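You operate a simulated robot arm through the tools that you are given. There is no shell and no other tool.

The job below is to be done with a simulated robot arm. You get a single attempt, and the scene is never put back.

JOB
Burn in the black pilot lamp at its printed volts, then eject it.
Fine: push it home in the socket with the knob at OFF; let the green bar fill; knob back to OFF before the eject button; don't blow it.

The check looks at the end state, three seconds after you hand in, the way a careful person would. Anything else that was tipped, shoved, dropped, spilled or broken makes it a failure.

ROBOT AND FRAMES
A 7-joint arm with a fingered hand, fixed in place. Base frame: the origin is on the floor under the middle of its stand, x ahead of it, y to its left, z up. Readings come in mm, degrees, newtons and seconds.
With the tool pointing down near the work surface it reaches from about 340 to 820 mm from the base axis. Its first joint turns from -115.0 to 115.0 degrees. Payload 5 kg.
The tool frame sits at the grasp point between the pads (the TCP): z along the fingers, y along the line on which they close. The tips reach 32 mm beyond it. The gripper opens to 160 mm; its body begins 89 mm behind the TCP. The gripper is a hand of 4 fingers: y runs from the thumb to the fingers, the wrist lies at [0, 0, -267] in the tool frame.
Orientation is told as [roll, pitch, yaw] about the base's x, y, z axes, in that order, counted from this pose: with the fingers straight down and closing along the base's y, the tool's x points along the base's -x, its y along +y and its z along -z.

CONTROLS
- The arm moves only by the tool arm_command. Its argument "deltas" is a list that holds one entry, the list of rows, each a list of 6 numbers: the turn, a rotation vector about the tool's x, y, z in units of 90 degrees (1.0 is 90 degrees), then the shift along the tool's x, y, z in units of 300 mm (1.0 is 300 mm). In form: [[[ax, ay, az, tx, ty, tz], ...]]. A call has 1 to 20 rows; each row is the pose to reach, as a shift and turn from the pose commanded when the call began, along the tool's axes at that moment. A call with a number of a shift or a turn outside -1 to 1 is refused whole. Each row takes 0.2 s and may step no farther than 50 mm and 8.6 degrees from the row before; otherwise, the whole call is refused. Where a pose cannot be reached the arm comes as near as it can. A force on the tool above 40 N (or 10 N above the force at the start of the call, whichever is more), or a blocked arm, ends the call early, and 0.2 s more pass. In this call time passes only in rows, and 0.2 s behind the last. It gives the time, the measured TCP pose, the force on the tool (base axes), the opening and the grip force at its end, in the units of the frame above (readings bear some noise), with the torque about the TCP (base axes, N m) and any sound that the robot's microphone picked up.
- Cameras (640 x 400 px; columns grow to the right, rows downward): "scene" is fixed at [222, -497.6, 1543.5]; the picture's right is [0.75, -0.66, 0.00], its down [-0.49, -0.56, -0.67] and it looks along [0.44, 0.50, -0.74] (base axes); focal length 308 px, centre (320, 200). "wrist" rides on the gripper at [80, -4, -114] in the tool frame; the picture's right is [0.05, 1.00, 0.00], its down [-0.82, 0.04, -0.58] and it looks along [-0.58, 0.03, 0.82] (tool axes); focal length 265 px, centre (320, 200). There is no depth. A picture from a camera that has moved, and an enlarged one, comes with that camera's place and axes in the base frame and with its lens.
- snapshot(camera): a new picture of that camera. The clock stands still meanwhile.
- raise_lower(by): slides the trunk up (or, below 0, down) by that many mm; the arm rides with it, the base frame stays. It gives what a move gives, with no picture.
- curl_fingers(finger1, finger2, finger3, thumb_bend): sets how far each is bent, from 0 (flat) to 1 (curled in); at 0.3 the hand is open as for a grip, at 0.7 the pads meet at the TCP. One left out holds its place. A second passes; each finger stops where it meets its share of the squeeze, and holds until it gets a number again. It is the only way to open and close the hand. It gives what a move gives, with no picture; readings hold the bend of each and the force on the fingers (four entries, about 0 where the hand has none), thumb and palm.
- enlarge(camera, box): a new picture of the part [left, top, right, bottom] of that camera's present view, enlarged. The clock stands still meanwhile.
- sign_off(): hands the job in; it is judged then, once.

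Places have to be worked out from the pictures, the camera data and where the tool is seen. Open the gripper and draw the arm clear of the work before you hand the job in, unless the task says otherwise.

The tools are called after "Request:" as name(argument=value, ...) on one line, values as JSON. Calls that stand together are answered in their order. arm_command: Moves the arm, as the interface text tells. Its arguments: {"type":"object","properties":{"deltas":{"type":"array","items":{"type":"array","items":{"type":"array","items":{"type":"number"}}}}},"required":["deltas"]} The other tools are called the same way: raise_lower (by) moves the trunk up or down; curl_fingers (finger1, finger2, finger3, thumb_bend) moves the fingers one by one; snapshot (camera) takes a picture; enlarge (camera, box) takes an enlarged picture of a part of a camera's view; sign_off () hands the job in.

At the start:

```text
t: 0.0
tcp_pos: [502.6, -48.6, 1138.8]
ee_rot: [-0.1, 0.0, 0.0]
force: [-0.2, -0.5, 1.0]
moment: [-0.02, -0.01, -0.02]
gripper_width: 159.8
grip_force: 0.1
shape: jaw
bend: [0.3, 0.3, 0.3, 0.3]
finger forces: [0.0, 0.0, 0.0, 0.0, 0.0, 0.0]
trunk travel left (down, up): [-850.0, 140.0]
```

scene: 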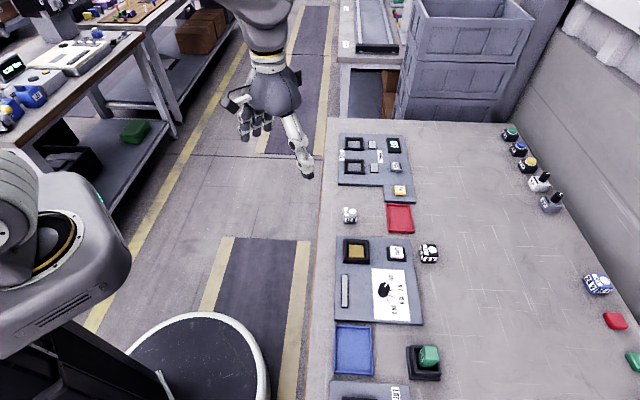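
wrist: 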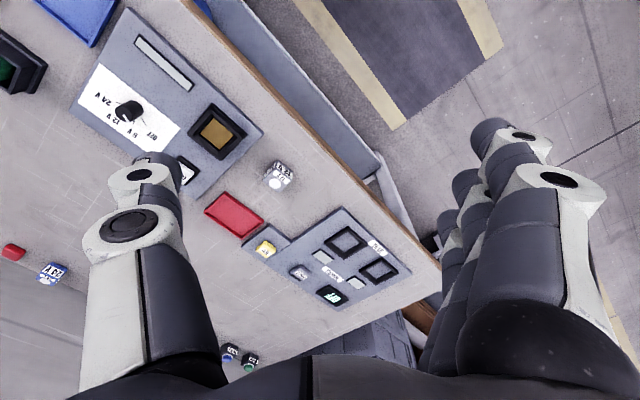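

I'll start by looking closer at the bench with enlarged views of the scene camera.

Request:
enlarge(camera="scene", box=[320, 220, 480, 320])

Request:
enlarge(camera="scene", box=[320, 120, 480, 220])

Request:
enlarge(camera="scene", box=[320, 300, 480, 400])

Request:
enlarge(camera="scene", box=[480, 115, 640, 215])

Request:
enlarge(camera="scene", box=[540, 250, 640, 400])

Request:
enlarge(camera="wrist", box=[60, 0, 300, 200])

```text
4.00 times, centred on (400, 270) of scene
camera zoom: at [222.0, -497.6, 1543.5], right [0.75, -0.66, 0.0], down [-0.49, -0.56, -0.67], along [0.44, 0.5, -0.74], focal length 1232 px, centre (0, -80)
```

zoom: 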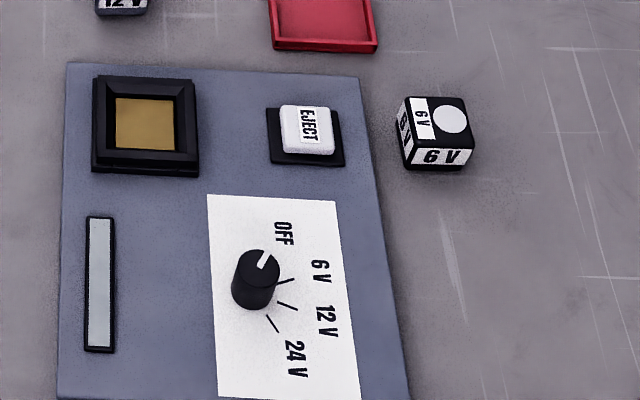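

```text
4.00 times, centred on (400, 170) of scene
camera zoom: at [222.0, -497.6, 1543.5], right [0.75, -0.66, 0.0], down [-0.49, -0.56, -0.67], along [0.44, 0.5, -0.74], focal length 1232 px, centre (0, 320)
```

zoom: 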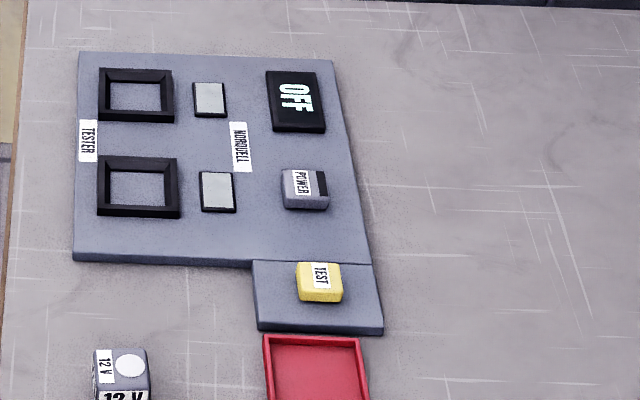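

```text
4.00 times, centred on (400, 350) of scene
camera zoom: at [222.0, -497.6, 1543.5], right [0.75, -0.66, 0.0], down [-0.49, -0.56, -0.67], along [0.44, 0.5, -0.74], focal length 1232 px, centre (0, -400)
```

zoom: 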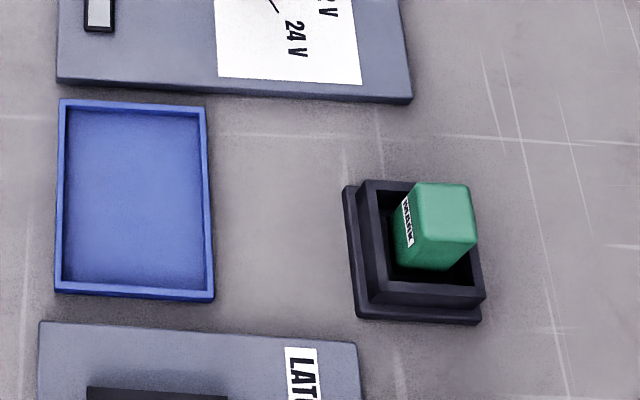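

```text
4.00 times, centred on (560, 165) of scene
camera zoom: at [222.0, -497.6, 1543.5], right [0.75, -0.66, 0.0], down [-0.49, -0.56, -0.67], along [0.44, 0.5, -0.74], focal length 1232 px, centre (-640, 340)
```

zoom: 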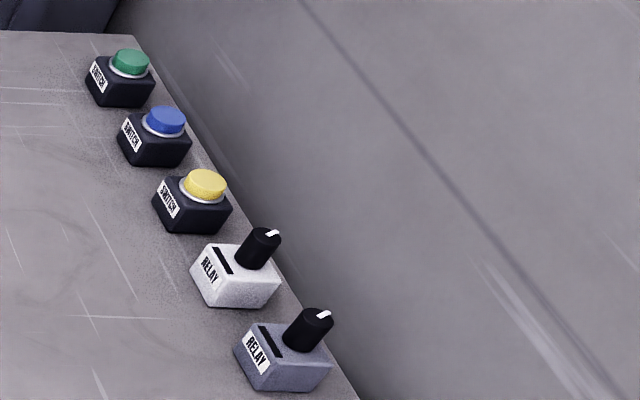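

```text
2.67 times, centred on (590, 325) of scene
camera zoom: at [222.0, -497.6, 1543.5], right [0.75, -0.66, 0.0], down [-0.49, -0.56, -0.67], along [0.44, 0.5, -0.74], focal length 822 px, centre (-400, -133)
```

zoom: 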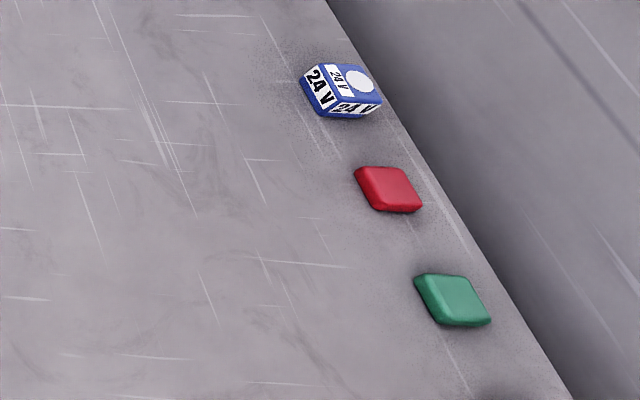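

```text
2.00 times, centred on (180, 100) of wrist
camera zoom: at [422.3, -53.1, 1251.0], right [-0.05, 1.0, 0.0], down [0.82, 0.04, 0.58], along [0.58, 0.03, -0.82], focal length 531 px, centre (600, 400)
```

zoom: 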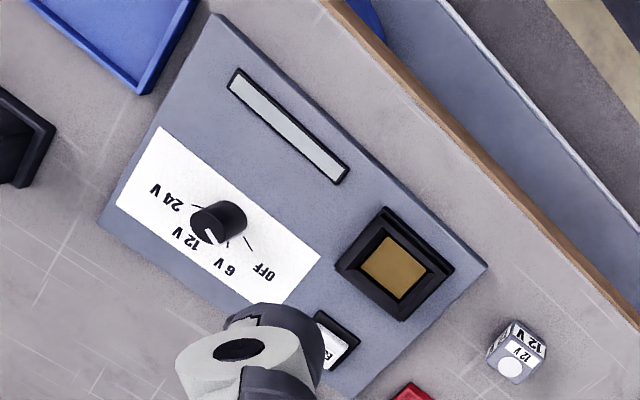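

The lamps show their volts: the black one is 6 V, lying right of the panel at roughly (750, -355), with the socket near (604, -215), the eject button near (681, -292) and the knob near (570, -342). I move the hand towards the panel at a safe height, so the wrist camera can see it better.

Request:
arm_command(deltas=[[[0, 0, 0, 0.01, -0.13, 0.05], [0, 0, 0, 0.02, -0.26, 0.1], [0, 0, 0, 0.04, -0.4, 0.15], [0, 0, 0, 0.05, -0.53, 0.2], [0, 0, 0, 0.06, -0.66, 0.25], [0, 0, 0, 0.07, -0.72, 0.3]]])

Request:
snapshot(camera="wrist")

Request:
snapshot(camera="scene")

```text
t: 1.4
tcp_pos: [481.1, -265.9, 1047.4]
ee_rot: [0.1, 0.0, 0.1]
force: [-0.3, 0.1, 1.5]
moment: [0.01, -0.02, -0.04]
gripper_width: 160.0
grip_force: 0.1
shape: jaw
bend: [0.3, 0.3, 0.3, 0.3]
finger forces: [0.1, 0.0, 0.0, 0.1, 0.1, 0.0]
trunk travel left (down, up): [-850.0, 140.0]
```

```text
taken
camera wrist: at [400.3, -270.3, 1160.8], right [-0.05, 1.0, 0.0], down [0.82, 0.04, 0.58], along [0.58, 0.03, -0.82], focal length 265 px, centre (320, 200)
```

wrist: 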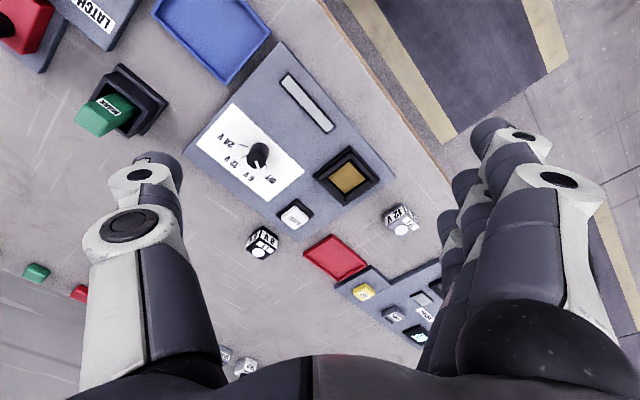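

```text
taken
```

scene: 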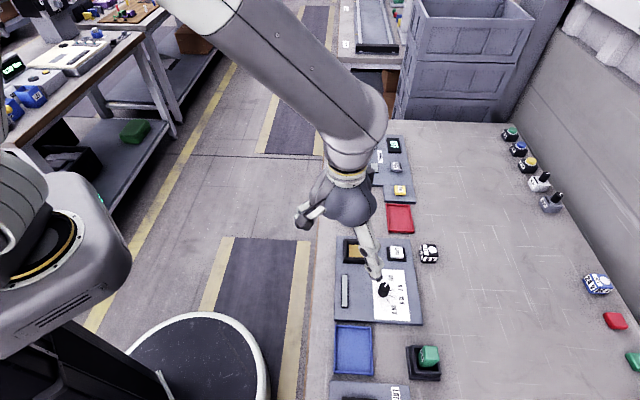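

The panel is now in the clear gap between thumb and fingers. I enlarge it to read the knob, lamp and socket precisely.

Request:
enlarge(camera="wrist", box=[180, 100, 340, 200])

Request:
enlarge(camera="wrist", box=[220, 140, 380, 240])

Request:
enlarge(camera="wrist", box=[222, 135, 302, 185])

Request:
enlarge(camera="scene", box=[400, 230, 464, 270])

```text
4.00 times, centred on (260, 150) of wrist
camera zoom: at [400.3, -270.3, 1160.8], right [-0.05, 1.0, 0.0], down [0.82, 0.04, 0.58], along [0.58, 0.03, -0.82], focal length 1062 px, centre (560, 400)
```

zoom: 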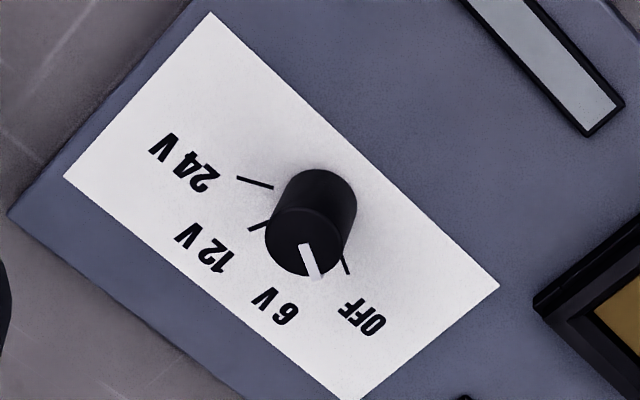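

```text
4.00 times, centred on (300, 190) of wrist
camera zoom: at [400.3, -270.3, 1160.8], right [-0.05, 1.0, 0.0], down [0.82, 0.04, 0.58], along [0.58, 0.03, -0.82], focal length 1062 px, centre (400, 240)
```

zoom: 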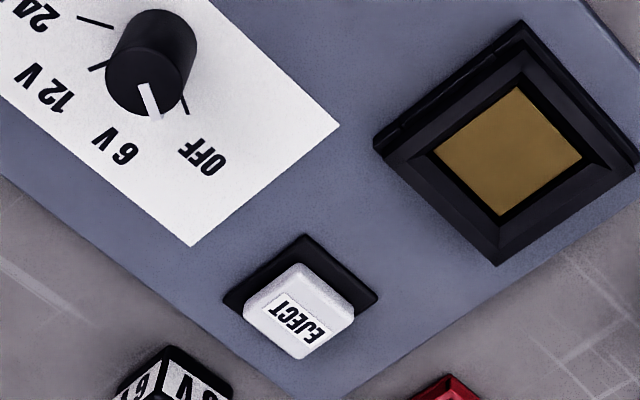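

```text
8.00 times, centred on (262, 160) of wrist
camera zoom: at [400.3, -270.3, 1160.8], right [-0.05, 1.0, 0.0], down [0.82, 0.04, 0.58], along [0.58, 0.03, -0.82], focal length 2123 px, centre (784, 520)
```

zoom: 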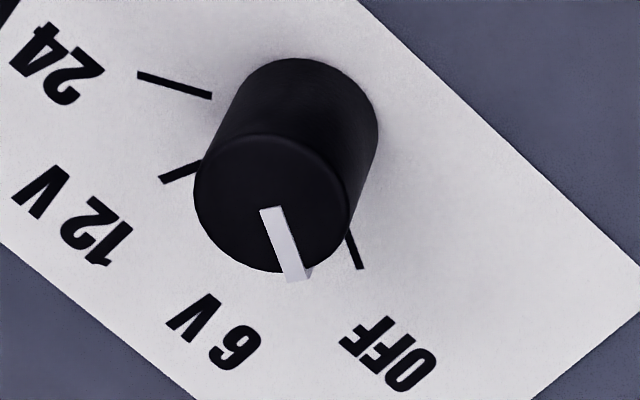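

```text
10.00 times, centred on (432, 250) of scene
camera zoom: at [222.0, -497.6, 1543.5], right [0.75, -0.66, 0.0], down [-0.49, -0.56, -0.67], along [0.44, 0.5, -0.74], focal length 3081 px, centre (-800, -300)
```

zoom: 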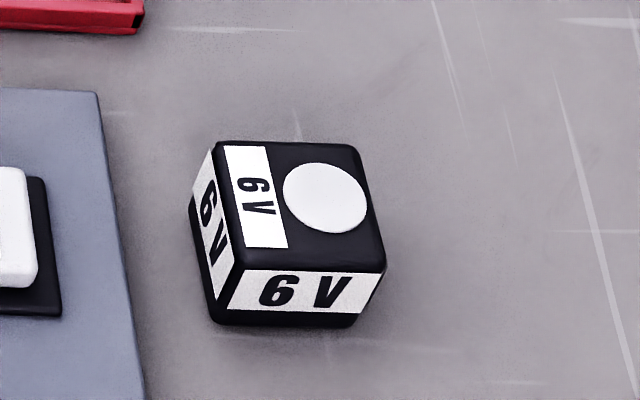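

The knob pointer is at OFF, and the panel lies at about 45° with the 6 V mark 40° clockwise from OFF. Triangulating gives the socket contact near (598, -220, 815); now I enlarge the lamp from the wrist camera.

Request:
enlarge(camera="wrist", box=[222, 217, 302, 267])

Request:
enlarge(camera="wrist", box=[310, 135, 390, 215])

```text
8.00 times, centred on (262, 242) of wrist
camera zoom: at [400.3, -270.3, 1160.8], right [-0.05, 1.0, 0.0], down [0.82, 0.04, 0.58], along [0.58, 0.03, -0.82], focal length 2123 px, centre (784, -136)
```

zoom: 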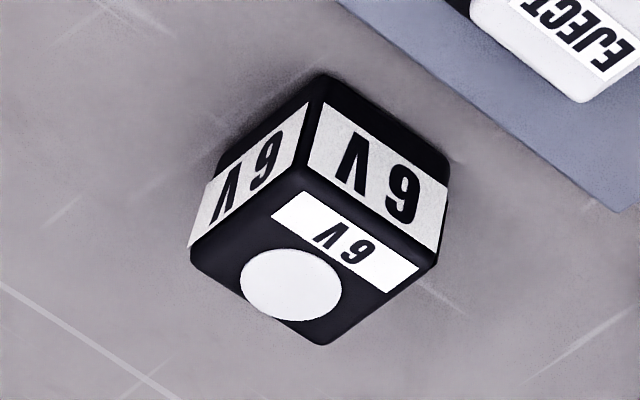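

```text
5.00 times, centred on (350, 175) of wrist
camera zoom: at [400.3, -270.3, 1160.8], right [-0.05, 1.0, 0.0], down [0.82, 0.04, 0.58], along [0.58, 0.03, -0.82], focal length 1327 px, centre (170, 325)
```

zoom: 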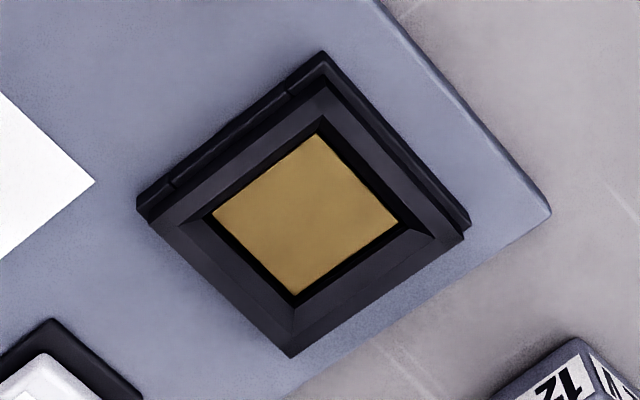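

The lamp is a ~38 mm block about 31 mm tall centred near (739, -355), with its sides at 45°, parallel to the panel. I turn the hand 45° clockwise so it closes parallel to the panel edge, and move it nearer the lamp, still well above everything.

Request:
arm_command(deltas=[[[0, 0, 0.0625, -0.09, -0.022, 0.02], [0, 0, 0.125, -0.18, -0.045, 0.04], [0, 0, 0.1875, -0.27, -0.067, 0.06], [0, 0, 0.25, -0.365, -0.09, 0.08], [0, 0, 0.3125, -0.455, -0.112, 0.1], [0, 0, 0.375, -0.55, -0.135, 0.12], [0, 0, 0.4375, -0.64, -0.157, 0.14], [0, 0, 0.5, -0.73, -0.18, 0.157]]])

Request:
snapshot(camera="wrist")

Request:
snapshot(camera="scene")

```text
t: 3.2
tcp_pos: [702.4, -318.8, 1000.6]
ee_rot: [-0.2, 0.1, -45.1]
force: [1.5, 0.1, -0.4]
moment: [0.03, -0.03, -0.03]
gripper_width: 159.9
grip_force: 0.1
shape: jaw
bend: [0.3, 0.3, 0.3, 0.3]
finger forces: [0.0, 0.0, 0.0, 0.0, 0.0, 0.0]
trunk travel left (down, up): [-850.0, 140.0]
```

```text
taken
camera wrist: at [642.7, -265.3, 1112.9], right [0.67, 0.74, 0.0], down [0.61, -0.55, 0.58], along [0.43, -0.39, -0.82], focal length 265 px, centre (320, 200)
```

wrist: 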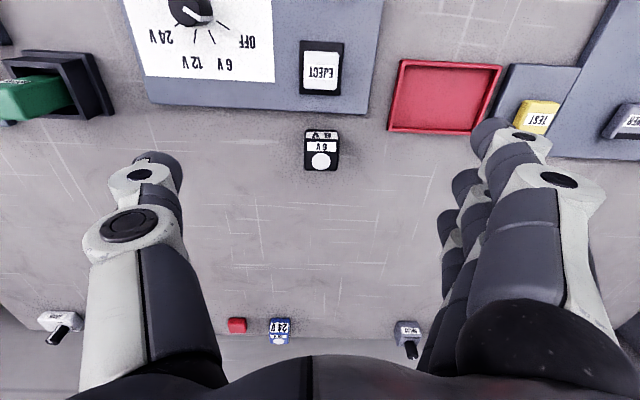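

```text
taken
```

scene: 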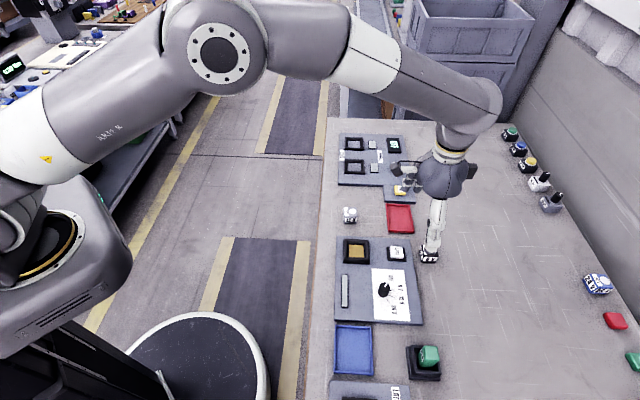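

The view is square with the lamp and panel now. I enlarge to measure the lamp's exact angle and position.

Request:
enlarge(camera="wrist", box=[280, 125, 360, 175])

Request:
enlarge(camera="wrist", box=[240, 20, 400, 120])

```text
8.00 times, centred on (320, 150) of wrist
camera zoom: at [642.7, -265.3, 1112.9], right [0.67, 0.74, 0.0], down [0.61, -0.55, 0.58], along [0.43, -0.39, -0.82], focal length 2123 px, centre (320, 600)
```

zoom: 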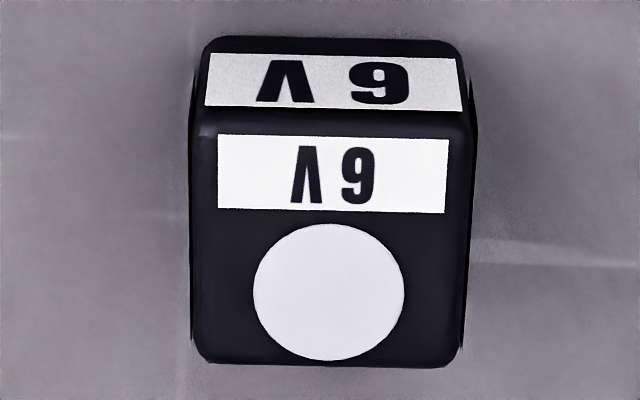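

```text
4.00 times, centred on (320, 70) of wrist
camera zoom: at [642.7, -265.3, 1112.9], right [0.67, 0.74, 0.0], down [0.61, -0.55, 0.58], along [0.43, -0.39, -0.82], focal length 1062 px, centre (320, 720)
```

zoom: 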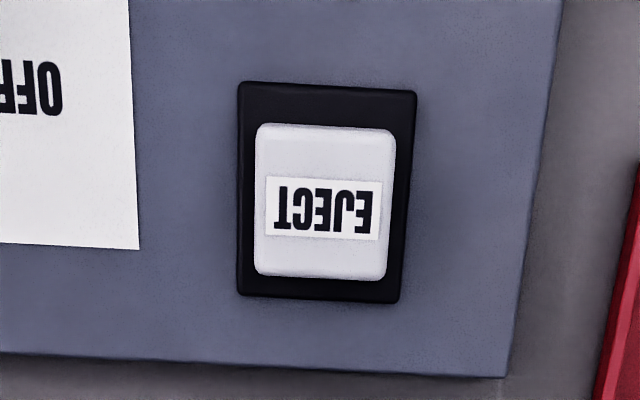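

The lamp is about 1.5° off the panel's angle and centred near (743, -355), top at about z 830. Before approaching, I close the hand partway in free air to see how its fingertips sit relative to the TCP.

Request:
curl_fingers(finger1=0.55, finger2=0.55, finger3=0.55, thumb_bend=0.55)

Request:
snapshot(camera="wrist")

Request:
enlarge(camera="scene", box=[380, 160, 500, 260])

```text
t: 4.2
tcp_pos: [701.8, -318.2, 1001.2]
ee_rot: [0.0, 0.1, -44.9]
force: [0.3, 0.7, -1.2]
moment: [-0.01, 0.01, 0.02]
gripper_width: 72.5
grip_force: 0.1
shape: fingers
bend: [0.55, 0.55, 0.55, 0.55]
finger forces: [0.0, 0.1, 0.1, 0.1, 0.0, 0.0]
trunk travel left (down, up): [-850.0, 140.0]
```

```text
taken
camera wrist: at [641.5, -265.0, 1113.7], right [0.67, 0.74, 0.0], down [0.61, -0.55, 0.58], along [0.43, -0.39, -0.82], focal length 265 px, centre (320, 200)
```

wrist: 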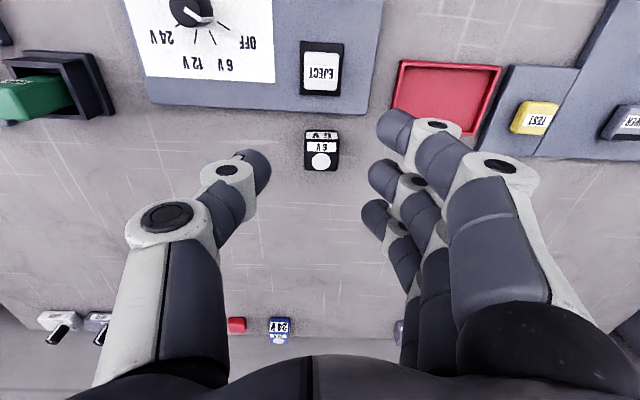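

```text
4.00 times, centred on (440, 210) of scene
camera zoom: at [222.0, -497.6, 1543.5], right [0.75, -0.66, 0.0], down [-0.49, -0.56, -0.67], along [0.44, 0.5, -0.74], focal length 1232 px, centre (-160, 160)
```

zoom: 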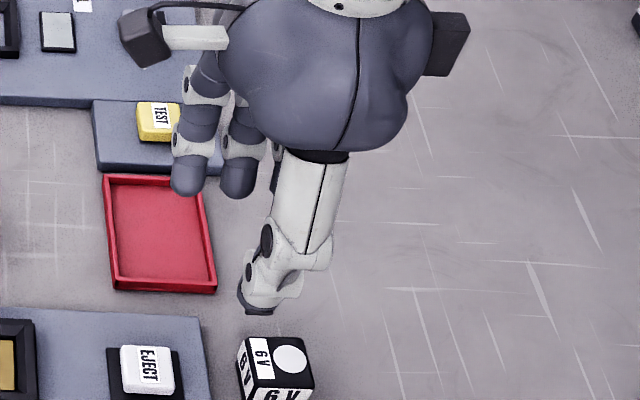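

Fingertips end about 34 mm beyond the TCP and symmetric at this bend. I open slightly (about 80 mm gap), and move over the lamp at TCP height ~930 to refine its position.

Request:
curl_fingers(finger1=0.52, finger2=0.52, finger3=0.52, thumb_bend=0.52)

Request:
arm_command(deltas=[[[0, 0, -0.004, -0.045, 0.003, 0.06], [0, 0, -0.009, -0.09, 0.006, 0.12], [0, 0, -0.014, -0.135, 0.008, 0.18], [0, 0, -0.018, -0.18, 0.011, 0.237]]])

Request:
snapshot(camera="wrist")

Request:
enlarge(camera="wrist", box=[256, 80, 384, 160])

```text
t: 5.2
tcp_pos: [700.9, -319.1, 1000.2]
ee_rot: [0.0, 0.0, -45.1]
force: [0.2, -0.1, 0.0]
moment: [-0.01, -0.01, 0.02]
gripper_width: 82.7
grip_force: 0.1
shape: fingers
bend: [0.52, 0.52, 0.52, 0.52]
finger forces: [0.1, 0.0, 0.0, 0.0, 0.0, 0.1]
trunk travel left (down, up): [-850.0, 140.0]
```

```text
t: 6.2
tcp_pos: [744.3, -354.6, 929.1]
ee_rot: [0.0, 0.0, -43.2]
force: [-0.5, -0.4, -0.4]
moment: [0.02, 0.01, 0.02]
gripper_width: 82.6
grip_force: 0.2
shape: fingers
bend: [0.52, 0.52, 0.52, 0.52]
finger forces: [0.0, 0.1, 0.0, 0.1, 0.1, 0.0]
trunk travel left (down, up): [-850.0, 140.0]
```

```text
taken
camera wrist: at [682.8, -302.7, 1042.8], right [0.65, 0.76, 0.0], down [0.62, -0.53, 0.58], along [0.44, -0.37, -0.82], focal length 265 px, centre (320, 200)
```

wrist: 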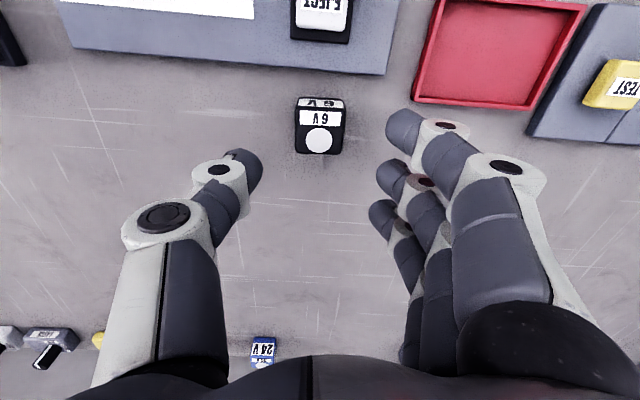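

```text
5.00 times, centred on (320, 120) of wrist
camera zoom: at [682.8, -302.7, 1042.8], right [0.65, 0.76, 0.0], down [0.62, -0.53, 0.58], along [0.44, -0.37, -0.82], focal length 1327 px, centre (320, 600)
```

zoom: 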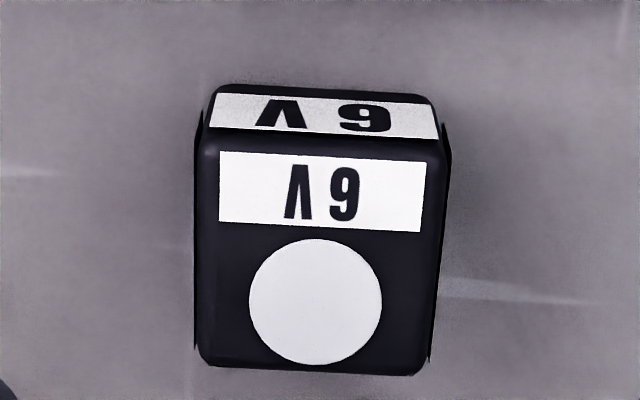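

The lamp is centred under the tool to within 1 mm and its sides line up with the tool axes; its top is at about z 828 and the table about 796. I lower straight down to TCP z ≈ 842, so the tips end about 12 mm above the table on either side of the lamp.

Request:
arm_command(deltas=[[[0, 0, 0, 0, 0, 0.06], [0, 0, 0, 0, 0, 0.12], [0, 0, 0, 0, 0, 0.17], [0, 0, 0, 0, 0, 0.21], [0, 0, 0, 0, 0, 0.25], [0, 0, 0, 0, 0, 0.29]]])

Request:
snapshot(camera="wrist")

Request:
enlarge(camera="scene", box=[380, 180, 500, 280])

```text
t: 7.6
tcp_pos: [741.4, -357.5, 842.4]
ee_rot: [0.0, 0.0, -43.2]
force: [0.3, -0.7, 0.2]
moment: [-0.01, -0.03, -0.02]
gripper_width: 82.7
grip_force: 0.5
shape: fingers
bend: [0.52, 0.52, 0.52, 0.52]
finger forces: [0.9, 0.0, 0.0, 0.0, 0.0, 0.0]
trunk travel left (down, up): [-850.0, 140.0]
```

```text
taken
camera wrist: at [679.8, -303.6, 955.5], right [0.65, 0.76, 0.0], down [0.62, -0.53, 0.58], along [0.44, -0.37, -0.82], focal length 265 px, centre (320, 200)
```

wrist: 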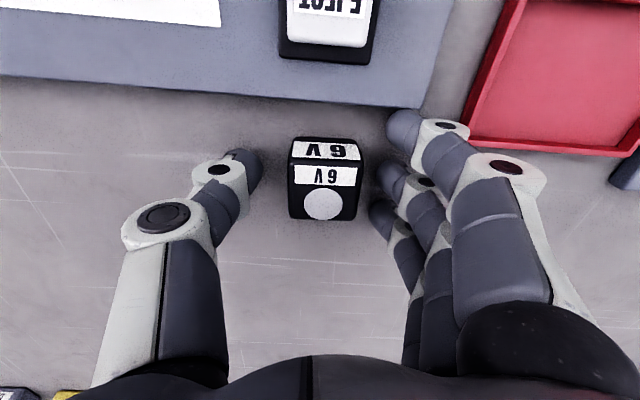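

```text
4.00 times, centred on (440, 230) of scene
camera zoom: at [222.0, -497.6, 1543.5], right [0.75, -0.66, 0.0], down [-0.49, -0.56, -0.67], along [0.44, 0.5, -0.74], focal length 1232 px, centre (-160, 80)
```

zoom: 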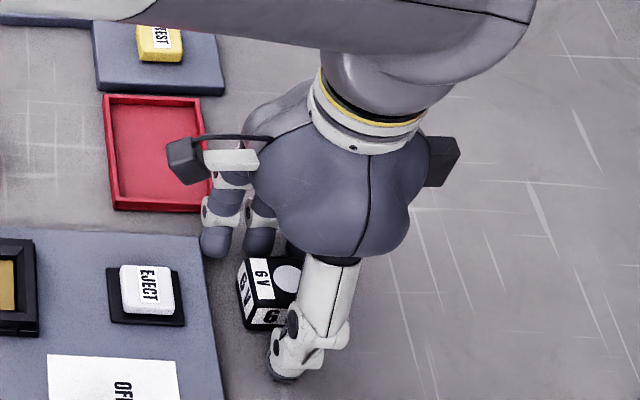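

Finger 1 shows a 0.9 N touch and the TCP sits about 4 mm to the thumb side of the lamp's middle. I look closer at finger 1 near the panel corner before closing.

Request:
enlarge(camera="wrist", box=[352, 80, 448, 140])

Request:
enlarge(camera="scene", box=[422, 215, 470, 245])

Request:
enlarge(camera="wrist", box=[240, 120, 400, 220])

```text
6.67 times, centred on (400, 110) of wrist
camera zoom: at [679.8, -303.6, 955.5], right [0.65, 0.76, 0.0], down [0.62, -0.53, 0.58], along [0.44, -0.37, -0.82], focal length 1769 px, centre (-213, 800)
```

zoom: 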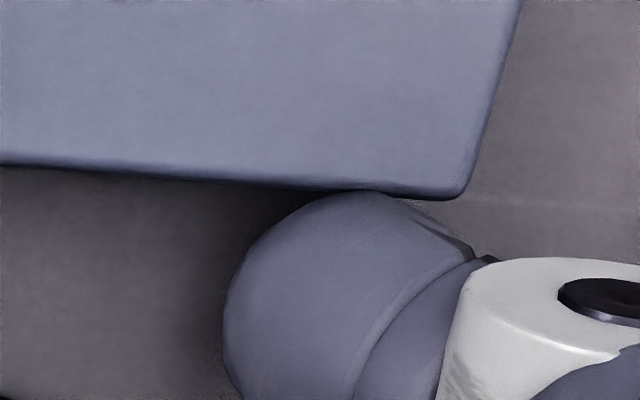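

```text
13.33 times, centred on (446, 230) of scene
camera zoom: at [222.0, -497.6, 1543.5], right [0.75, -0.66, 0.0], down [-0.49, -0.56, -0.67], along [0.44, 0.5, -0.74], focal length 4108 px, centre (-1360, -200)
```

zoom: 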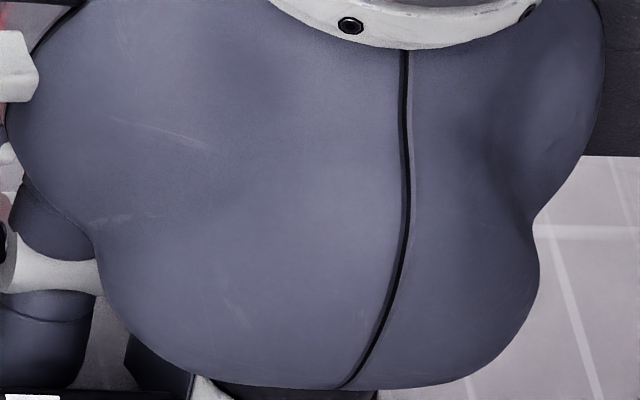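

```text
4.00 times, centred on (320, 170) of wrist
camera zoom: at [679.8, -303.6, 955.5], right [0.65, 0.76, 0.0], down [0.62, -0.53, 0.58], along [0.44, -0.37, -0.82], focal length 1062 px, centre (320, 320)
```

zoom: 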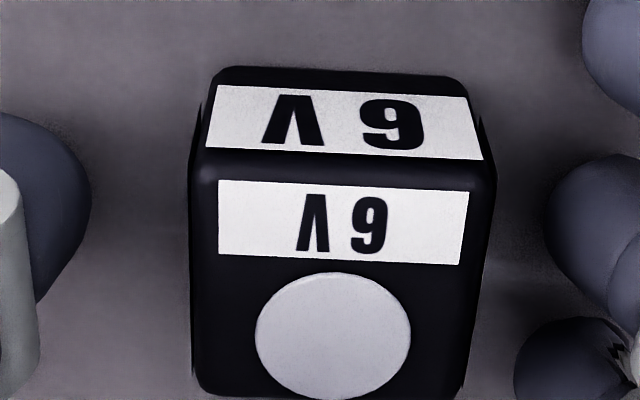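

Finger 1 is brushing the panel's side edge, and the arm fell a few mm short at this stretch. I back up a little and shift 4 mm away from the panel and 3 mm towards the fingers, to free finger 1 and centre the lamp.

Request:
arm_command(deltas=[[[0, 0, 0, 0, 0, -0.02], [0, 0, 0, -0.013, 0.01, -0.02], [0, 0, 0, -0.013, 0.01, 0.0]]])

Request:
enlarge(camera="wrist", box=[240, 80, 432, 200])

```text
t: 8.4
tcp_pos: [747.8, -356.8, 843.1]
ee_rot: [0.0, -0.1, -43.3]
force: [-0.8, -0.8, 0.6]
moment: [0.0, 0.03, 0.01]
gripper_width: 82.7
grip_force: 0.0
shape: fingers
bend: [0.52, 0.52, 0.52, 0.52]
finger forces: [0.0, 0.0, 0.0, 0.0, 0.1, 0.0]
trunk travel left (down, up): [-850.0, 140.0]
```

```text
3.33 times, centred on (336, 140) of wrist
camera zoom: at [684.9, -303.5, 955.9], right [0.65, 0.76, 0.0], down [0.62, -0.53, 0.58], along [0.44, -0.37, -0.82], focal length 885 px, centre (267, 400)
```

zoom: 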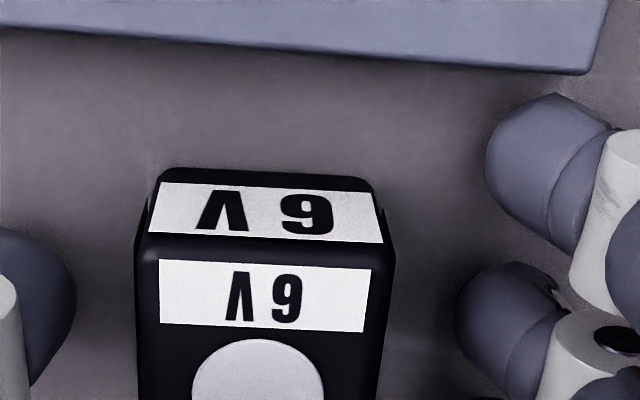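

Finger 1 is free and the lamp is centred. I lower 4 mm more for a deeper hold, then close finger 2 and the thumb first on the lamp.

Request:
arm_command(deltas=[[[0, 0, 0, 0, 0, 0.007], [0, 0, 0, 0, 0, 0.0133]]])

Request:
curl_fingers(finger2=0.7, thumb_bend=0.7)

Request:
enlarge(camera="wrist", box=[240, 100, 432, 220])

```text
t: 9.0
tcp_pos: [746.1, -354.7, 839.8]
ee_rot: [0.0, -0.1, -43.3]
force: [1.6, -0.8, 8.7]
moment: [-0.28, 0.23, 0.04]
gripper_width: 83.1
grip_force: 3.6
shape: fingers
bend: [0.52, 0.52, 0.52, 0.52]
finger forces: [0.2, 0.0, 0.0, 0.0, 7.4, 0.0]
trunk travel left (down, up): [-850.0, 140.0]
```

```text
t: 10.0
tcp_pos: [744.6, -354.7, 841.8]
ee_rot: [0.0, -0.2, -43.3]
force: [1.4, -2.9, 10.6]
moment: [0.16, -0.42, -0.12]
gripper_width: 63.1
grip_force: 16.0
shape: fingers
bend: [0.52, 0.6, 0.52, 0.66]
finger forces: [3.3, 11.7, 5.5, 0.0, 12.1, 0.1]
trunk travel left (down, up): [-850.0, 140.0]
```

```text
3.33 times, centred on (336, 160) of wrist
camera zoom: at [684.1, -302.5, 952.9], right [0.65, 0.76, 0.0], down [0.62, -0.53, 0.58], along [0.44, -0.37, -0.82], focal length 885 px, centre (267, 333)
```

zoom: 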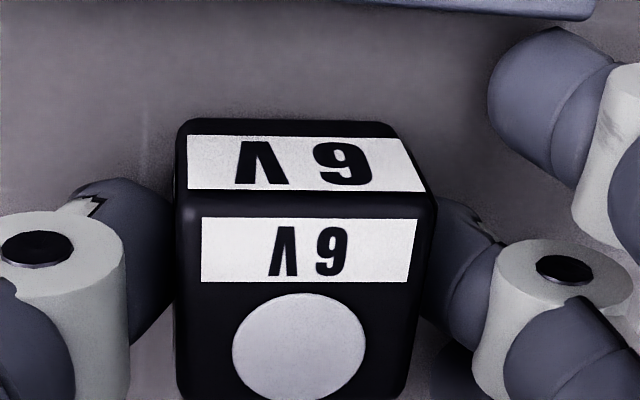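

The fingertips reached the table here (10 N upward), so the table is really near z 805 and this hold is too low for the socket's rim. I open again, then raise the hand about 14 mm for a higher hold.

Request:
curl_fingers(finger1=0.52, finger2=0.52, finger3=0.52, thumb_bend=0.52)

Request:
arm_command(deltas=[[[0, 0, 0, 0, 0, -0.025], [0, 0, 0, 0, 0, -0.05]]])

Request:
snapshot(camera="wrist")

Request:
enlarge(camera="wrist", box=[240, 100, 432, 220])

```text
t: 11.0
tcp_pos: [745.4, -353.8, 841.0]
ee_rot: [0.0, -0.3, -43.3]
force: [3.5, 4.0, 17.6]
moment: [-0.39, 0.38, -0.01]
gripper_width: 75.2
grip_force: 9.2
shape: fingers
bend: [0.52, 0.52, 0.52, 0.55]
finger forces: [0.0, 0.0, 0.0, 0.0, 18.3, 0.0]
trunk travel left (down, up): [-850.0, 140.0]
```

```text
t: 11.6
tcp_pos: [745.6, -354.9, 854.6]
ee_rot: [-0.1, 0.2, -43.4]
force: [-0.3, -0.8, -0.8]
moment: [-0.02, -0.03, -0.02]
gripper_width: 83.0
grip_force: 0.1
shape: fingers
bend: [0.52, 0.52, 0.52, 0.52]
finger forces: [0.1, 0.0, 0.0, 0.1, 0.0, 0.0]
trunk travel left (down, up): [-850.0, 140.0]
```

```text
taken
camera wrist: at [684.2, -303.3, 966.8], right [0.65, 0.76, 0.0], down [0.62, -0.53, 0.58], along [0.44, -0.37, -0.82], focal length 265 px, centre (320, 200)
```

wrist: 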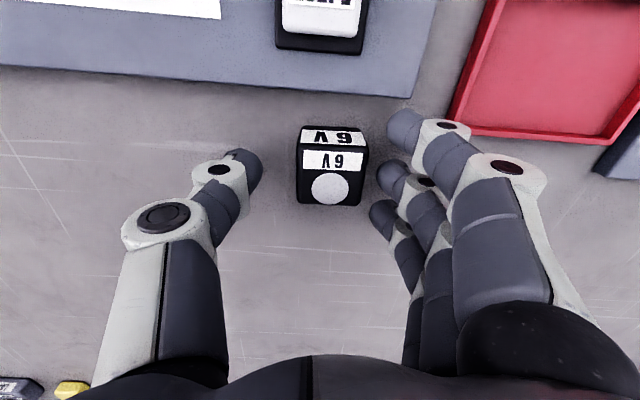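

```text
3.33 times, centred on (336, 160) of wrist
camera zoom: at [684.2, -303.3, 966.8], right [0.65, 0.76, 0.0], down [0.62, -0.53, 0.58], along [0.44, -0.37, -0.82], focal length 885 px, centre (267, 333)
```

zoom: 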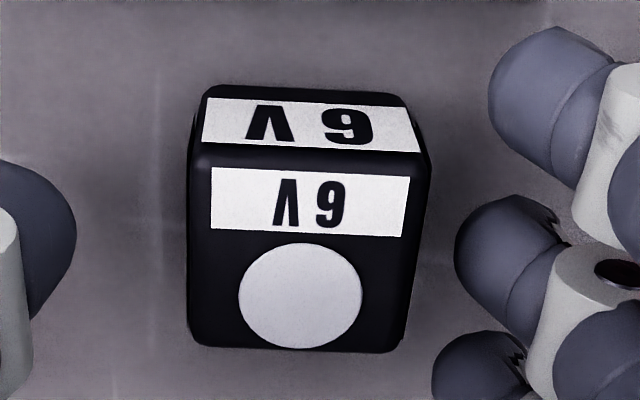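

The lamp moved a few mm towards the fingers while gripped. I re-centre on it (6 mm along the closing axis, 2 mm sideways), still 14 mm up, then close finger 2 and thumb.

Request:
arm_command(deltas=[[[0, 0, 0, 0.003, 0.01, 0], [0, 0, 0.005, 0.006, 0.02, 0]]])

Request:
curl_fingers(finger2=0.7, thumb_bend=0.7)

Request:
snapshot(camera="wrist")

Request:
enlarge(camera="wrist", box=[240, 100, 432, 220])

```text
t: 12.2
tcp_pos: [748.0, -348.7, 853.8]
ee_rot: [0.0, 0.1, -43.9]
force: [0.2, 0.3, -0.5]
moment: [0.02, -0.03, 0.0]
gripper_width: 83.0
grip_force: 0.1
shape: fingers
bend: [0.52, 0.52, 0.52, 0.52]
finger forces: [0.1, 0.0, 0.0, 0.0, 0.0, 0.0]
trunk travel left (down, up): [-850.0, 140.0]
```

```text
t: 13.2
tcp_pos: [748.4, -349.1, 853.5]
ee_rot: [0.0, 0.0, -43.8]
force: [-0.3, 0.3, -0.6]
moment: [0.02, 0.0, 0.0]
gripper_width: 63.3
grip_force: 11.7
shape: fingers
bend: [0.52, 0.6, 0.52, 0.66]
finger forces: [0.0, 11.8, 0.0, 0.1, 11.7, 0.0]
trunk travel left (down, up): [-850.0, 140.0]
```

```text
taken
camera wrist: at [687.5, -296.8, 966.5], right [0.65, 0.76, 0.0], down [0.62, -0.53, 0.58], along [0.44, -0.38, -0.82], focal length 265 px, centre (320, 200)
```

wrist: 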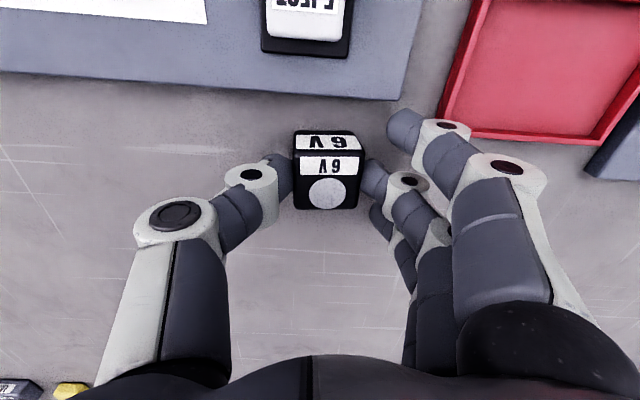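

```text
3.33 times, centred on (336, 160) of wrist
camera zoom: at [687.5, -296.8, 966.5], right [0.65, 0.76, 0.0], down [0.62, -0.53, 0.58], along [0.44, -0.38, -0.82], focal length 885 px, centre (267, 333)
```

zoom: 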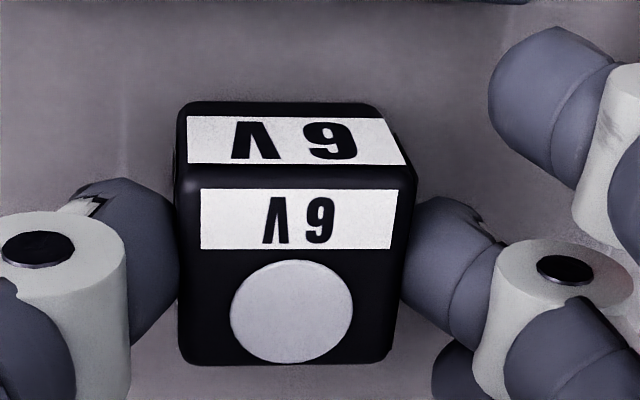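

Both pads press with about 11.7 N and the lamp is held, turned about 2.5° relative to the hand. I lift it 60 mm straight up and check that it stays put.

Request:
arm_command(deltas=[[[0, 0, 0, 0, 0, -0.02], [0, 0, 0, 0, 0, -0.05], [0, 0, 0, 0, 0, -0.1], [0, 0, 0, 0, 0, -0.15], [0, 0, 0, 0, 0, -0.2]]])

Request:
snapshot(camera="wrist")

Request:
enlarge(camera="wrist", box=[240, 100, 432, 220])

Request:
enlarge(camera="scene", box=[390, 190, 486, 250])

```text
t: 14.4
tcp_pos: [751.4, -348.0, 913.2]
ee_rot: [0.1, 0.0, -43.8]
force: [-0.6, 0.2, -0.5]
moment: [0.03, 0.01, 0.0]
gripper_width: 63.2
grip_force: 11.5
shape: fingers
bend: [0.52, 0.6, 0.52, 0.66]
finger forces: [0.0, 11.8, 0.1, 0.1, 11.6, 0.1]
trunk travel left (down, up): [-850.0, 140.0]
```

```text
taken
camera wrist: at [689.0, -296.7, 1026.3], right [0.65, 0.76, 0.0], down [0.62, -0.53, 0.58], along [0.44, -0.38, -0.82], focal length 265 px, centre (320, 200)
```

wrist: 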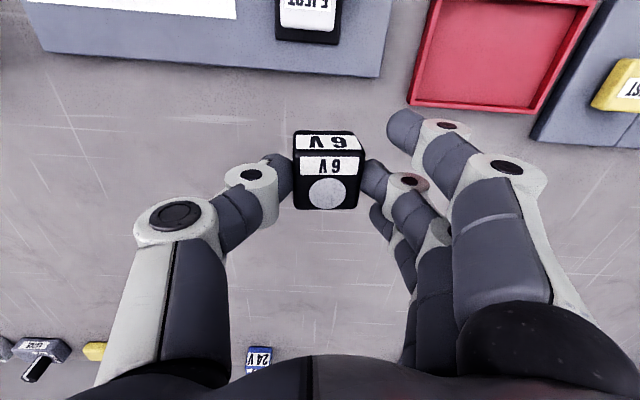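

```text
3.33 times, centred on (336, 160) of wrist
camera zoom: at [689.0, -296.7, 1026.3], right [0.65, 0.76, 0.0], down [0.62, -0.53, 0.58], along [0.44, -0.38, -0.82], focal length 885 px, centre (267, 333)
```

zoom: 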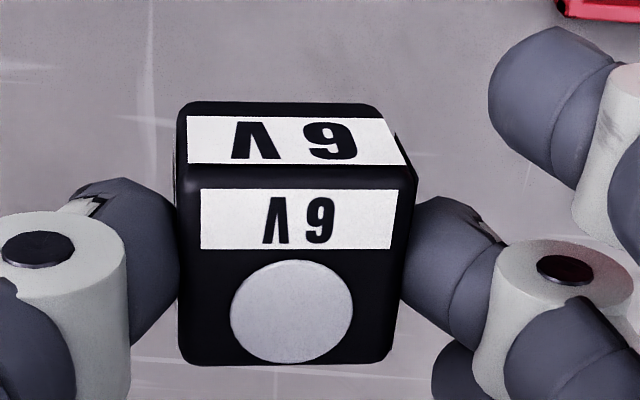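

```text
6.67 times, centred on (438, 220) of scene
camera zoom: at [222.0, -497.6, 1543.5], right [0.75, -0.66, 0.0], down [-0.49, -0.56, -0.67], along [0.44, 0.5, -0.74], focal length 2054 px, centre (-467, 67)
```

zoom: 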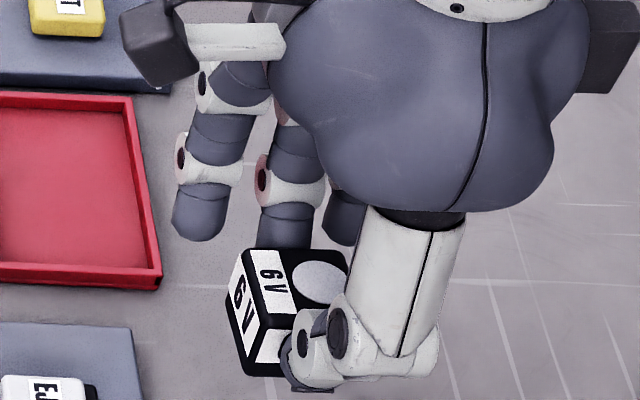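

The lamp hangs firmly, centred about 4 mm finger-wards of the TCP. I carry it over towards the socket, stopping 60 mm short so the socket stays visible, and turn the hand 4° so that the lamp matches the panel's angle.

Request:
arm_command(deltas=[[[0, 0, 0.007, 0.07, -0.008, -0.02], [0, 0, 0.014, 0.15, -0.017, -0.023], [0, 0, 0.022, 0.23, -0.027, -0.023], [0, 0, 0.03, 0.31, -0.036, -0.023], [0, 0, 0.037, 0.39, -0.045, -0.023], [0, 0, 0.044, 0.461, -0.054, -0.023]]])

Request:
snapshot(camera="wrist")

Request:
enlarge(camera="wrist", box=[224, 0, 416, 120])

Request:
enlarge(camera="scene", box=[330, 200, 450, 280])

```text
t: 15.8
tcp_pos: [634.8, -263.4, 920.4]
ee_rot: [0.0, 0.0, -47.8]
force: [-1.1, 0.2, -1.3]
moment: [-0.02, 0.01, 0.01]
gripper_width: 63.3
grip_force: 12.0
shape: fingers
bend: [0.52, 0.6, 0.52, 0.66]
finger forces: [0.0, 11.7, 0.1, 0.0, 11.7, 0.0]
trunk travel left (down, up): [-850.0, 140.0]
```

```text
taken
camera wrist: at [578.3, -207.9, 1032.6], right [0.7, 0.71, 0.0], down [0.58, -0.58, 0.58], along [0.41, -0.41, -0.82], focal length 265 px, centre (320, 200)
```

wrist: 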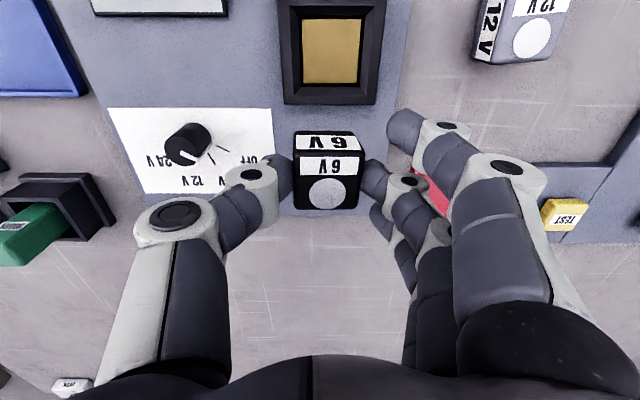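

```text
3.33 times, centred on (320, 60) of wrist
camera zoom: at [578.3, -207.9, 1032.6], right [0.7, 0.71, 0.0], down [0.58, -0.58, 0.58], along [0.41, -0.41, -0.82], focal length 885 px, centre (320, 667)
```

zoom: 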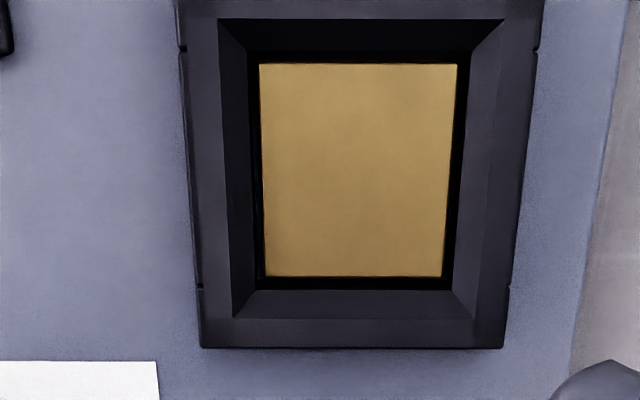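

```text
5.00 times, centred on (390, 240) of scene
camera zoom: at [222.0, -497.6, 1543.5], right [0.75, -0.66, 0.0], down [-0.49, -0.56, -0.67], along [0.44, 0.5, -0.74], focal length 1540 px, centre (-30, 0)
```

zoom: 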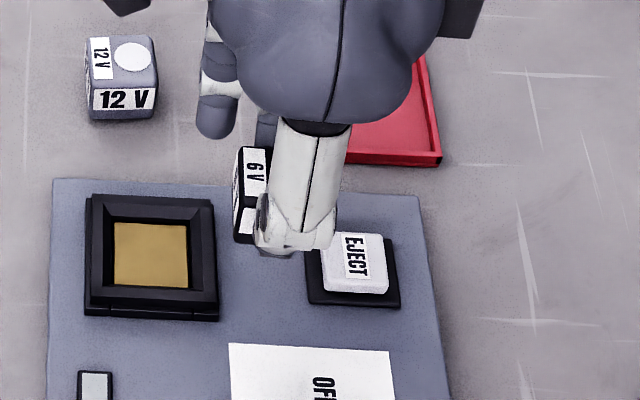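

Panel and lamp are now both parallel to the picture, and in tool axes the socket centre is about 58 mm ahead of the lamp's centre. I shift the lamp right above the socket at the same height.

Request:
arm_command(deltas=[[[0, 0, 0, 0.065, 0.001, 0], [0, 0, 0, 0.13, 0.002, 0], [0, 0, 0, 0.195, 0.002, 0]]])

Request:
snapshot(camera="wrist")

Request:
enlarge(camera="wrist", box=[224, 60, 416, 180])

Request:
enlarge(camera="scene", box=[320, 200, 416, 260])

```text
t: 16.6
tcp_pos: [598.7, -220.2, 921.4]
ee_rot: [0.0, -0.1, -47.7]
force: [0.8, 0.5, -1.3]
moment: [-0.01, -0.01, 0.0]
gripper_width: 63.2
grip_force: 11.5
shape: fingers
bend: [0.52, 0.6, 0.52, 0.66]
finger forces: [0.0, 11.7, 0.0, 0.1, 11.8, 0.1]
trunk travel left (down, up): [-850.0, 140.0]
```

```text
taken
camera wrist: at [541.2, -164.4, 1033.6], right [0.7, 0.71, 0.0], down [0.58, -0.57, 0.58], along [0.41, -0.41, -0.82], focal length 265 px, centre (320, 200)
```

wrist: 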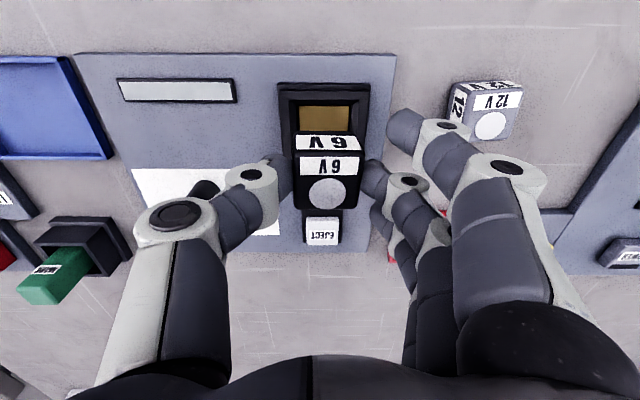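

```text
3.33 times, centred on (320, 120) of wrist
camera zoom: at [541.2, -164.4, 1033.6], right [0.7, 0.71, 0.0], down [0.58, -0.57, 0.58], along [0.41, -0.41, -0.82], focal length 885 px, centre (320, 467)
```

zoom: 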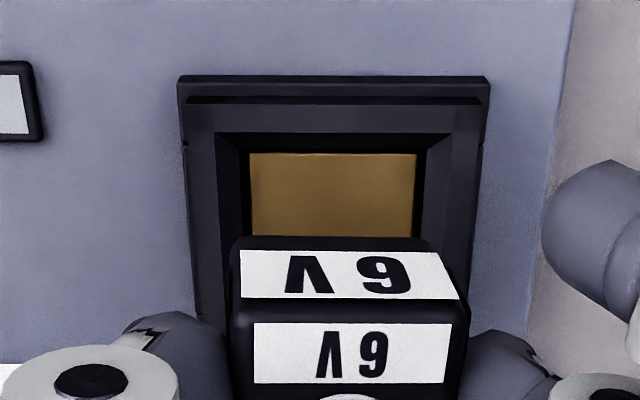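

```text
6.67 times, centred on (368, 230) of scene
camera zoom: at [222.0, -497.6, 1543.5], right [0.75, -0.66, 0.0], down [-0.49, -0.56, -0.67], along [0.44, 0.5, -0.74], focal length 2054 px, centre (0, 0)
```

zoom: 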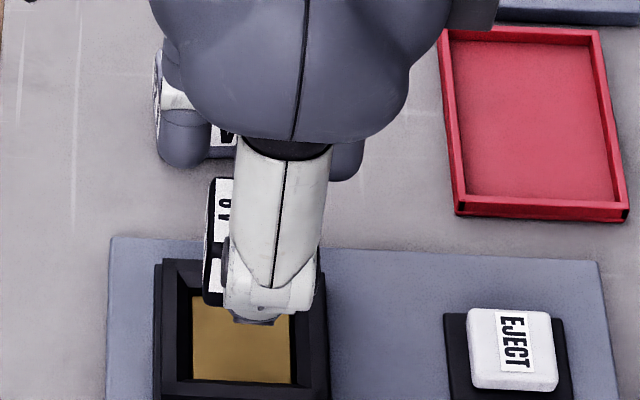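

The lamp is over the socket; I estimate it should go about 1 mm towards the thumb. I apply that and lower to about 8 mm above the rim, then check again.

Request:
arm_command(deltas=[[[0, 0, 0, 0, -0.003, 0.04], [0, 0, 0, 0, -0.003, 0.08], [0, 0, 0, 0, -0.003, 0.115]]])

Request:
enlarge(camera="wrist", box=[224, 60, 416, 180])

Request:
enlarge(camera="scene", box=[320, 210, 416, 270])

```text
t: 17.4
tcp_pos: [598.7, -222.0, 887.2]
ee_rot: [0.0, -0.1, -47.8]
force: [-0.7, 0.1, -1.0]
moment: [0.0, 0.0, 0.0]
gripper_width: 63.1
grip_force: 11.4
shape: fingers
bend: [0.52, 0.6, 0.52, 0.66]
finger forces: [0.0, 11.7, 0.0, 0.0, 11.7, 0.0]
trunk travel left (down, up): [-850.0, 140.0]
```

```text
3.33 times, centred on (320, 120) of wrist
camera zoom: at [541.2, -165.8, 1000.0], right [0.7, 0.71, 0.0], down [0.58, -0.58, 0.58], along [0.41, -0.41, -0.82], focal length 885 px, centre (320, 467)
```

zoom: 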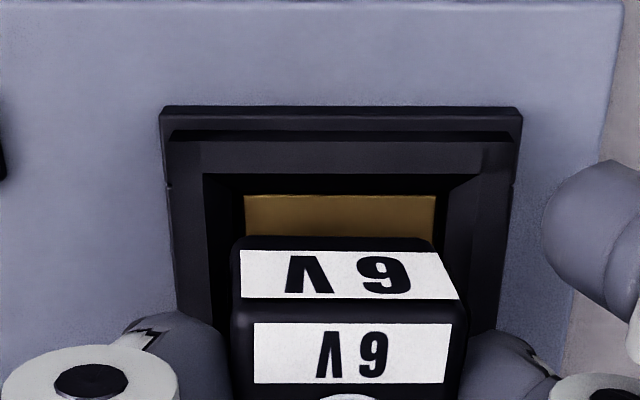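

```text
6.67 times, centred on (368, 240) of scene
camera zoom: at [222.0, -497.6, 1543.5], right [0.75, -0.66, 0.0], down [-0.49, -0.56, -0.67], along [0.44, 0.5, -0.74], focal length 2054 px, centre (0, -67)
```

zoom: 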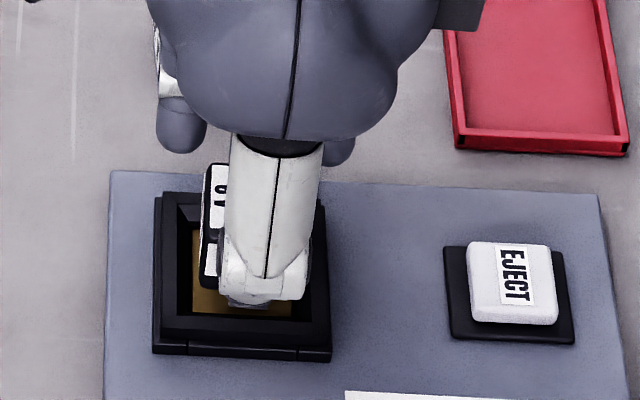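

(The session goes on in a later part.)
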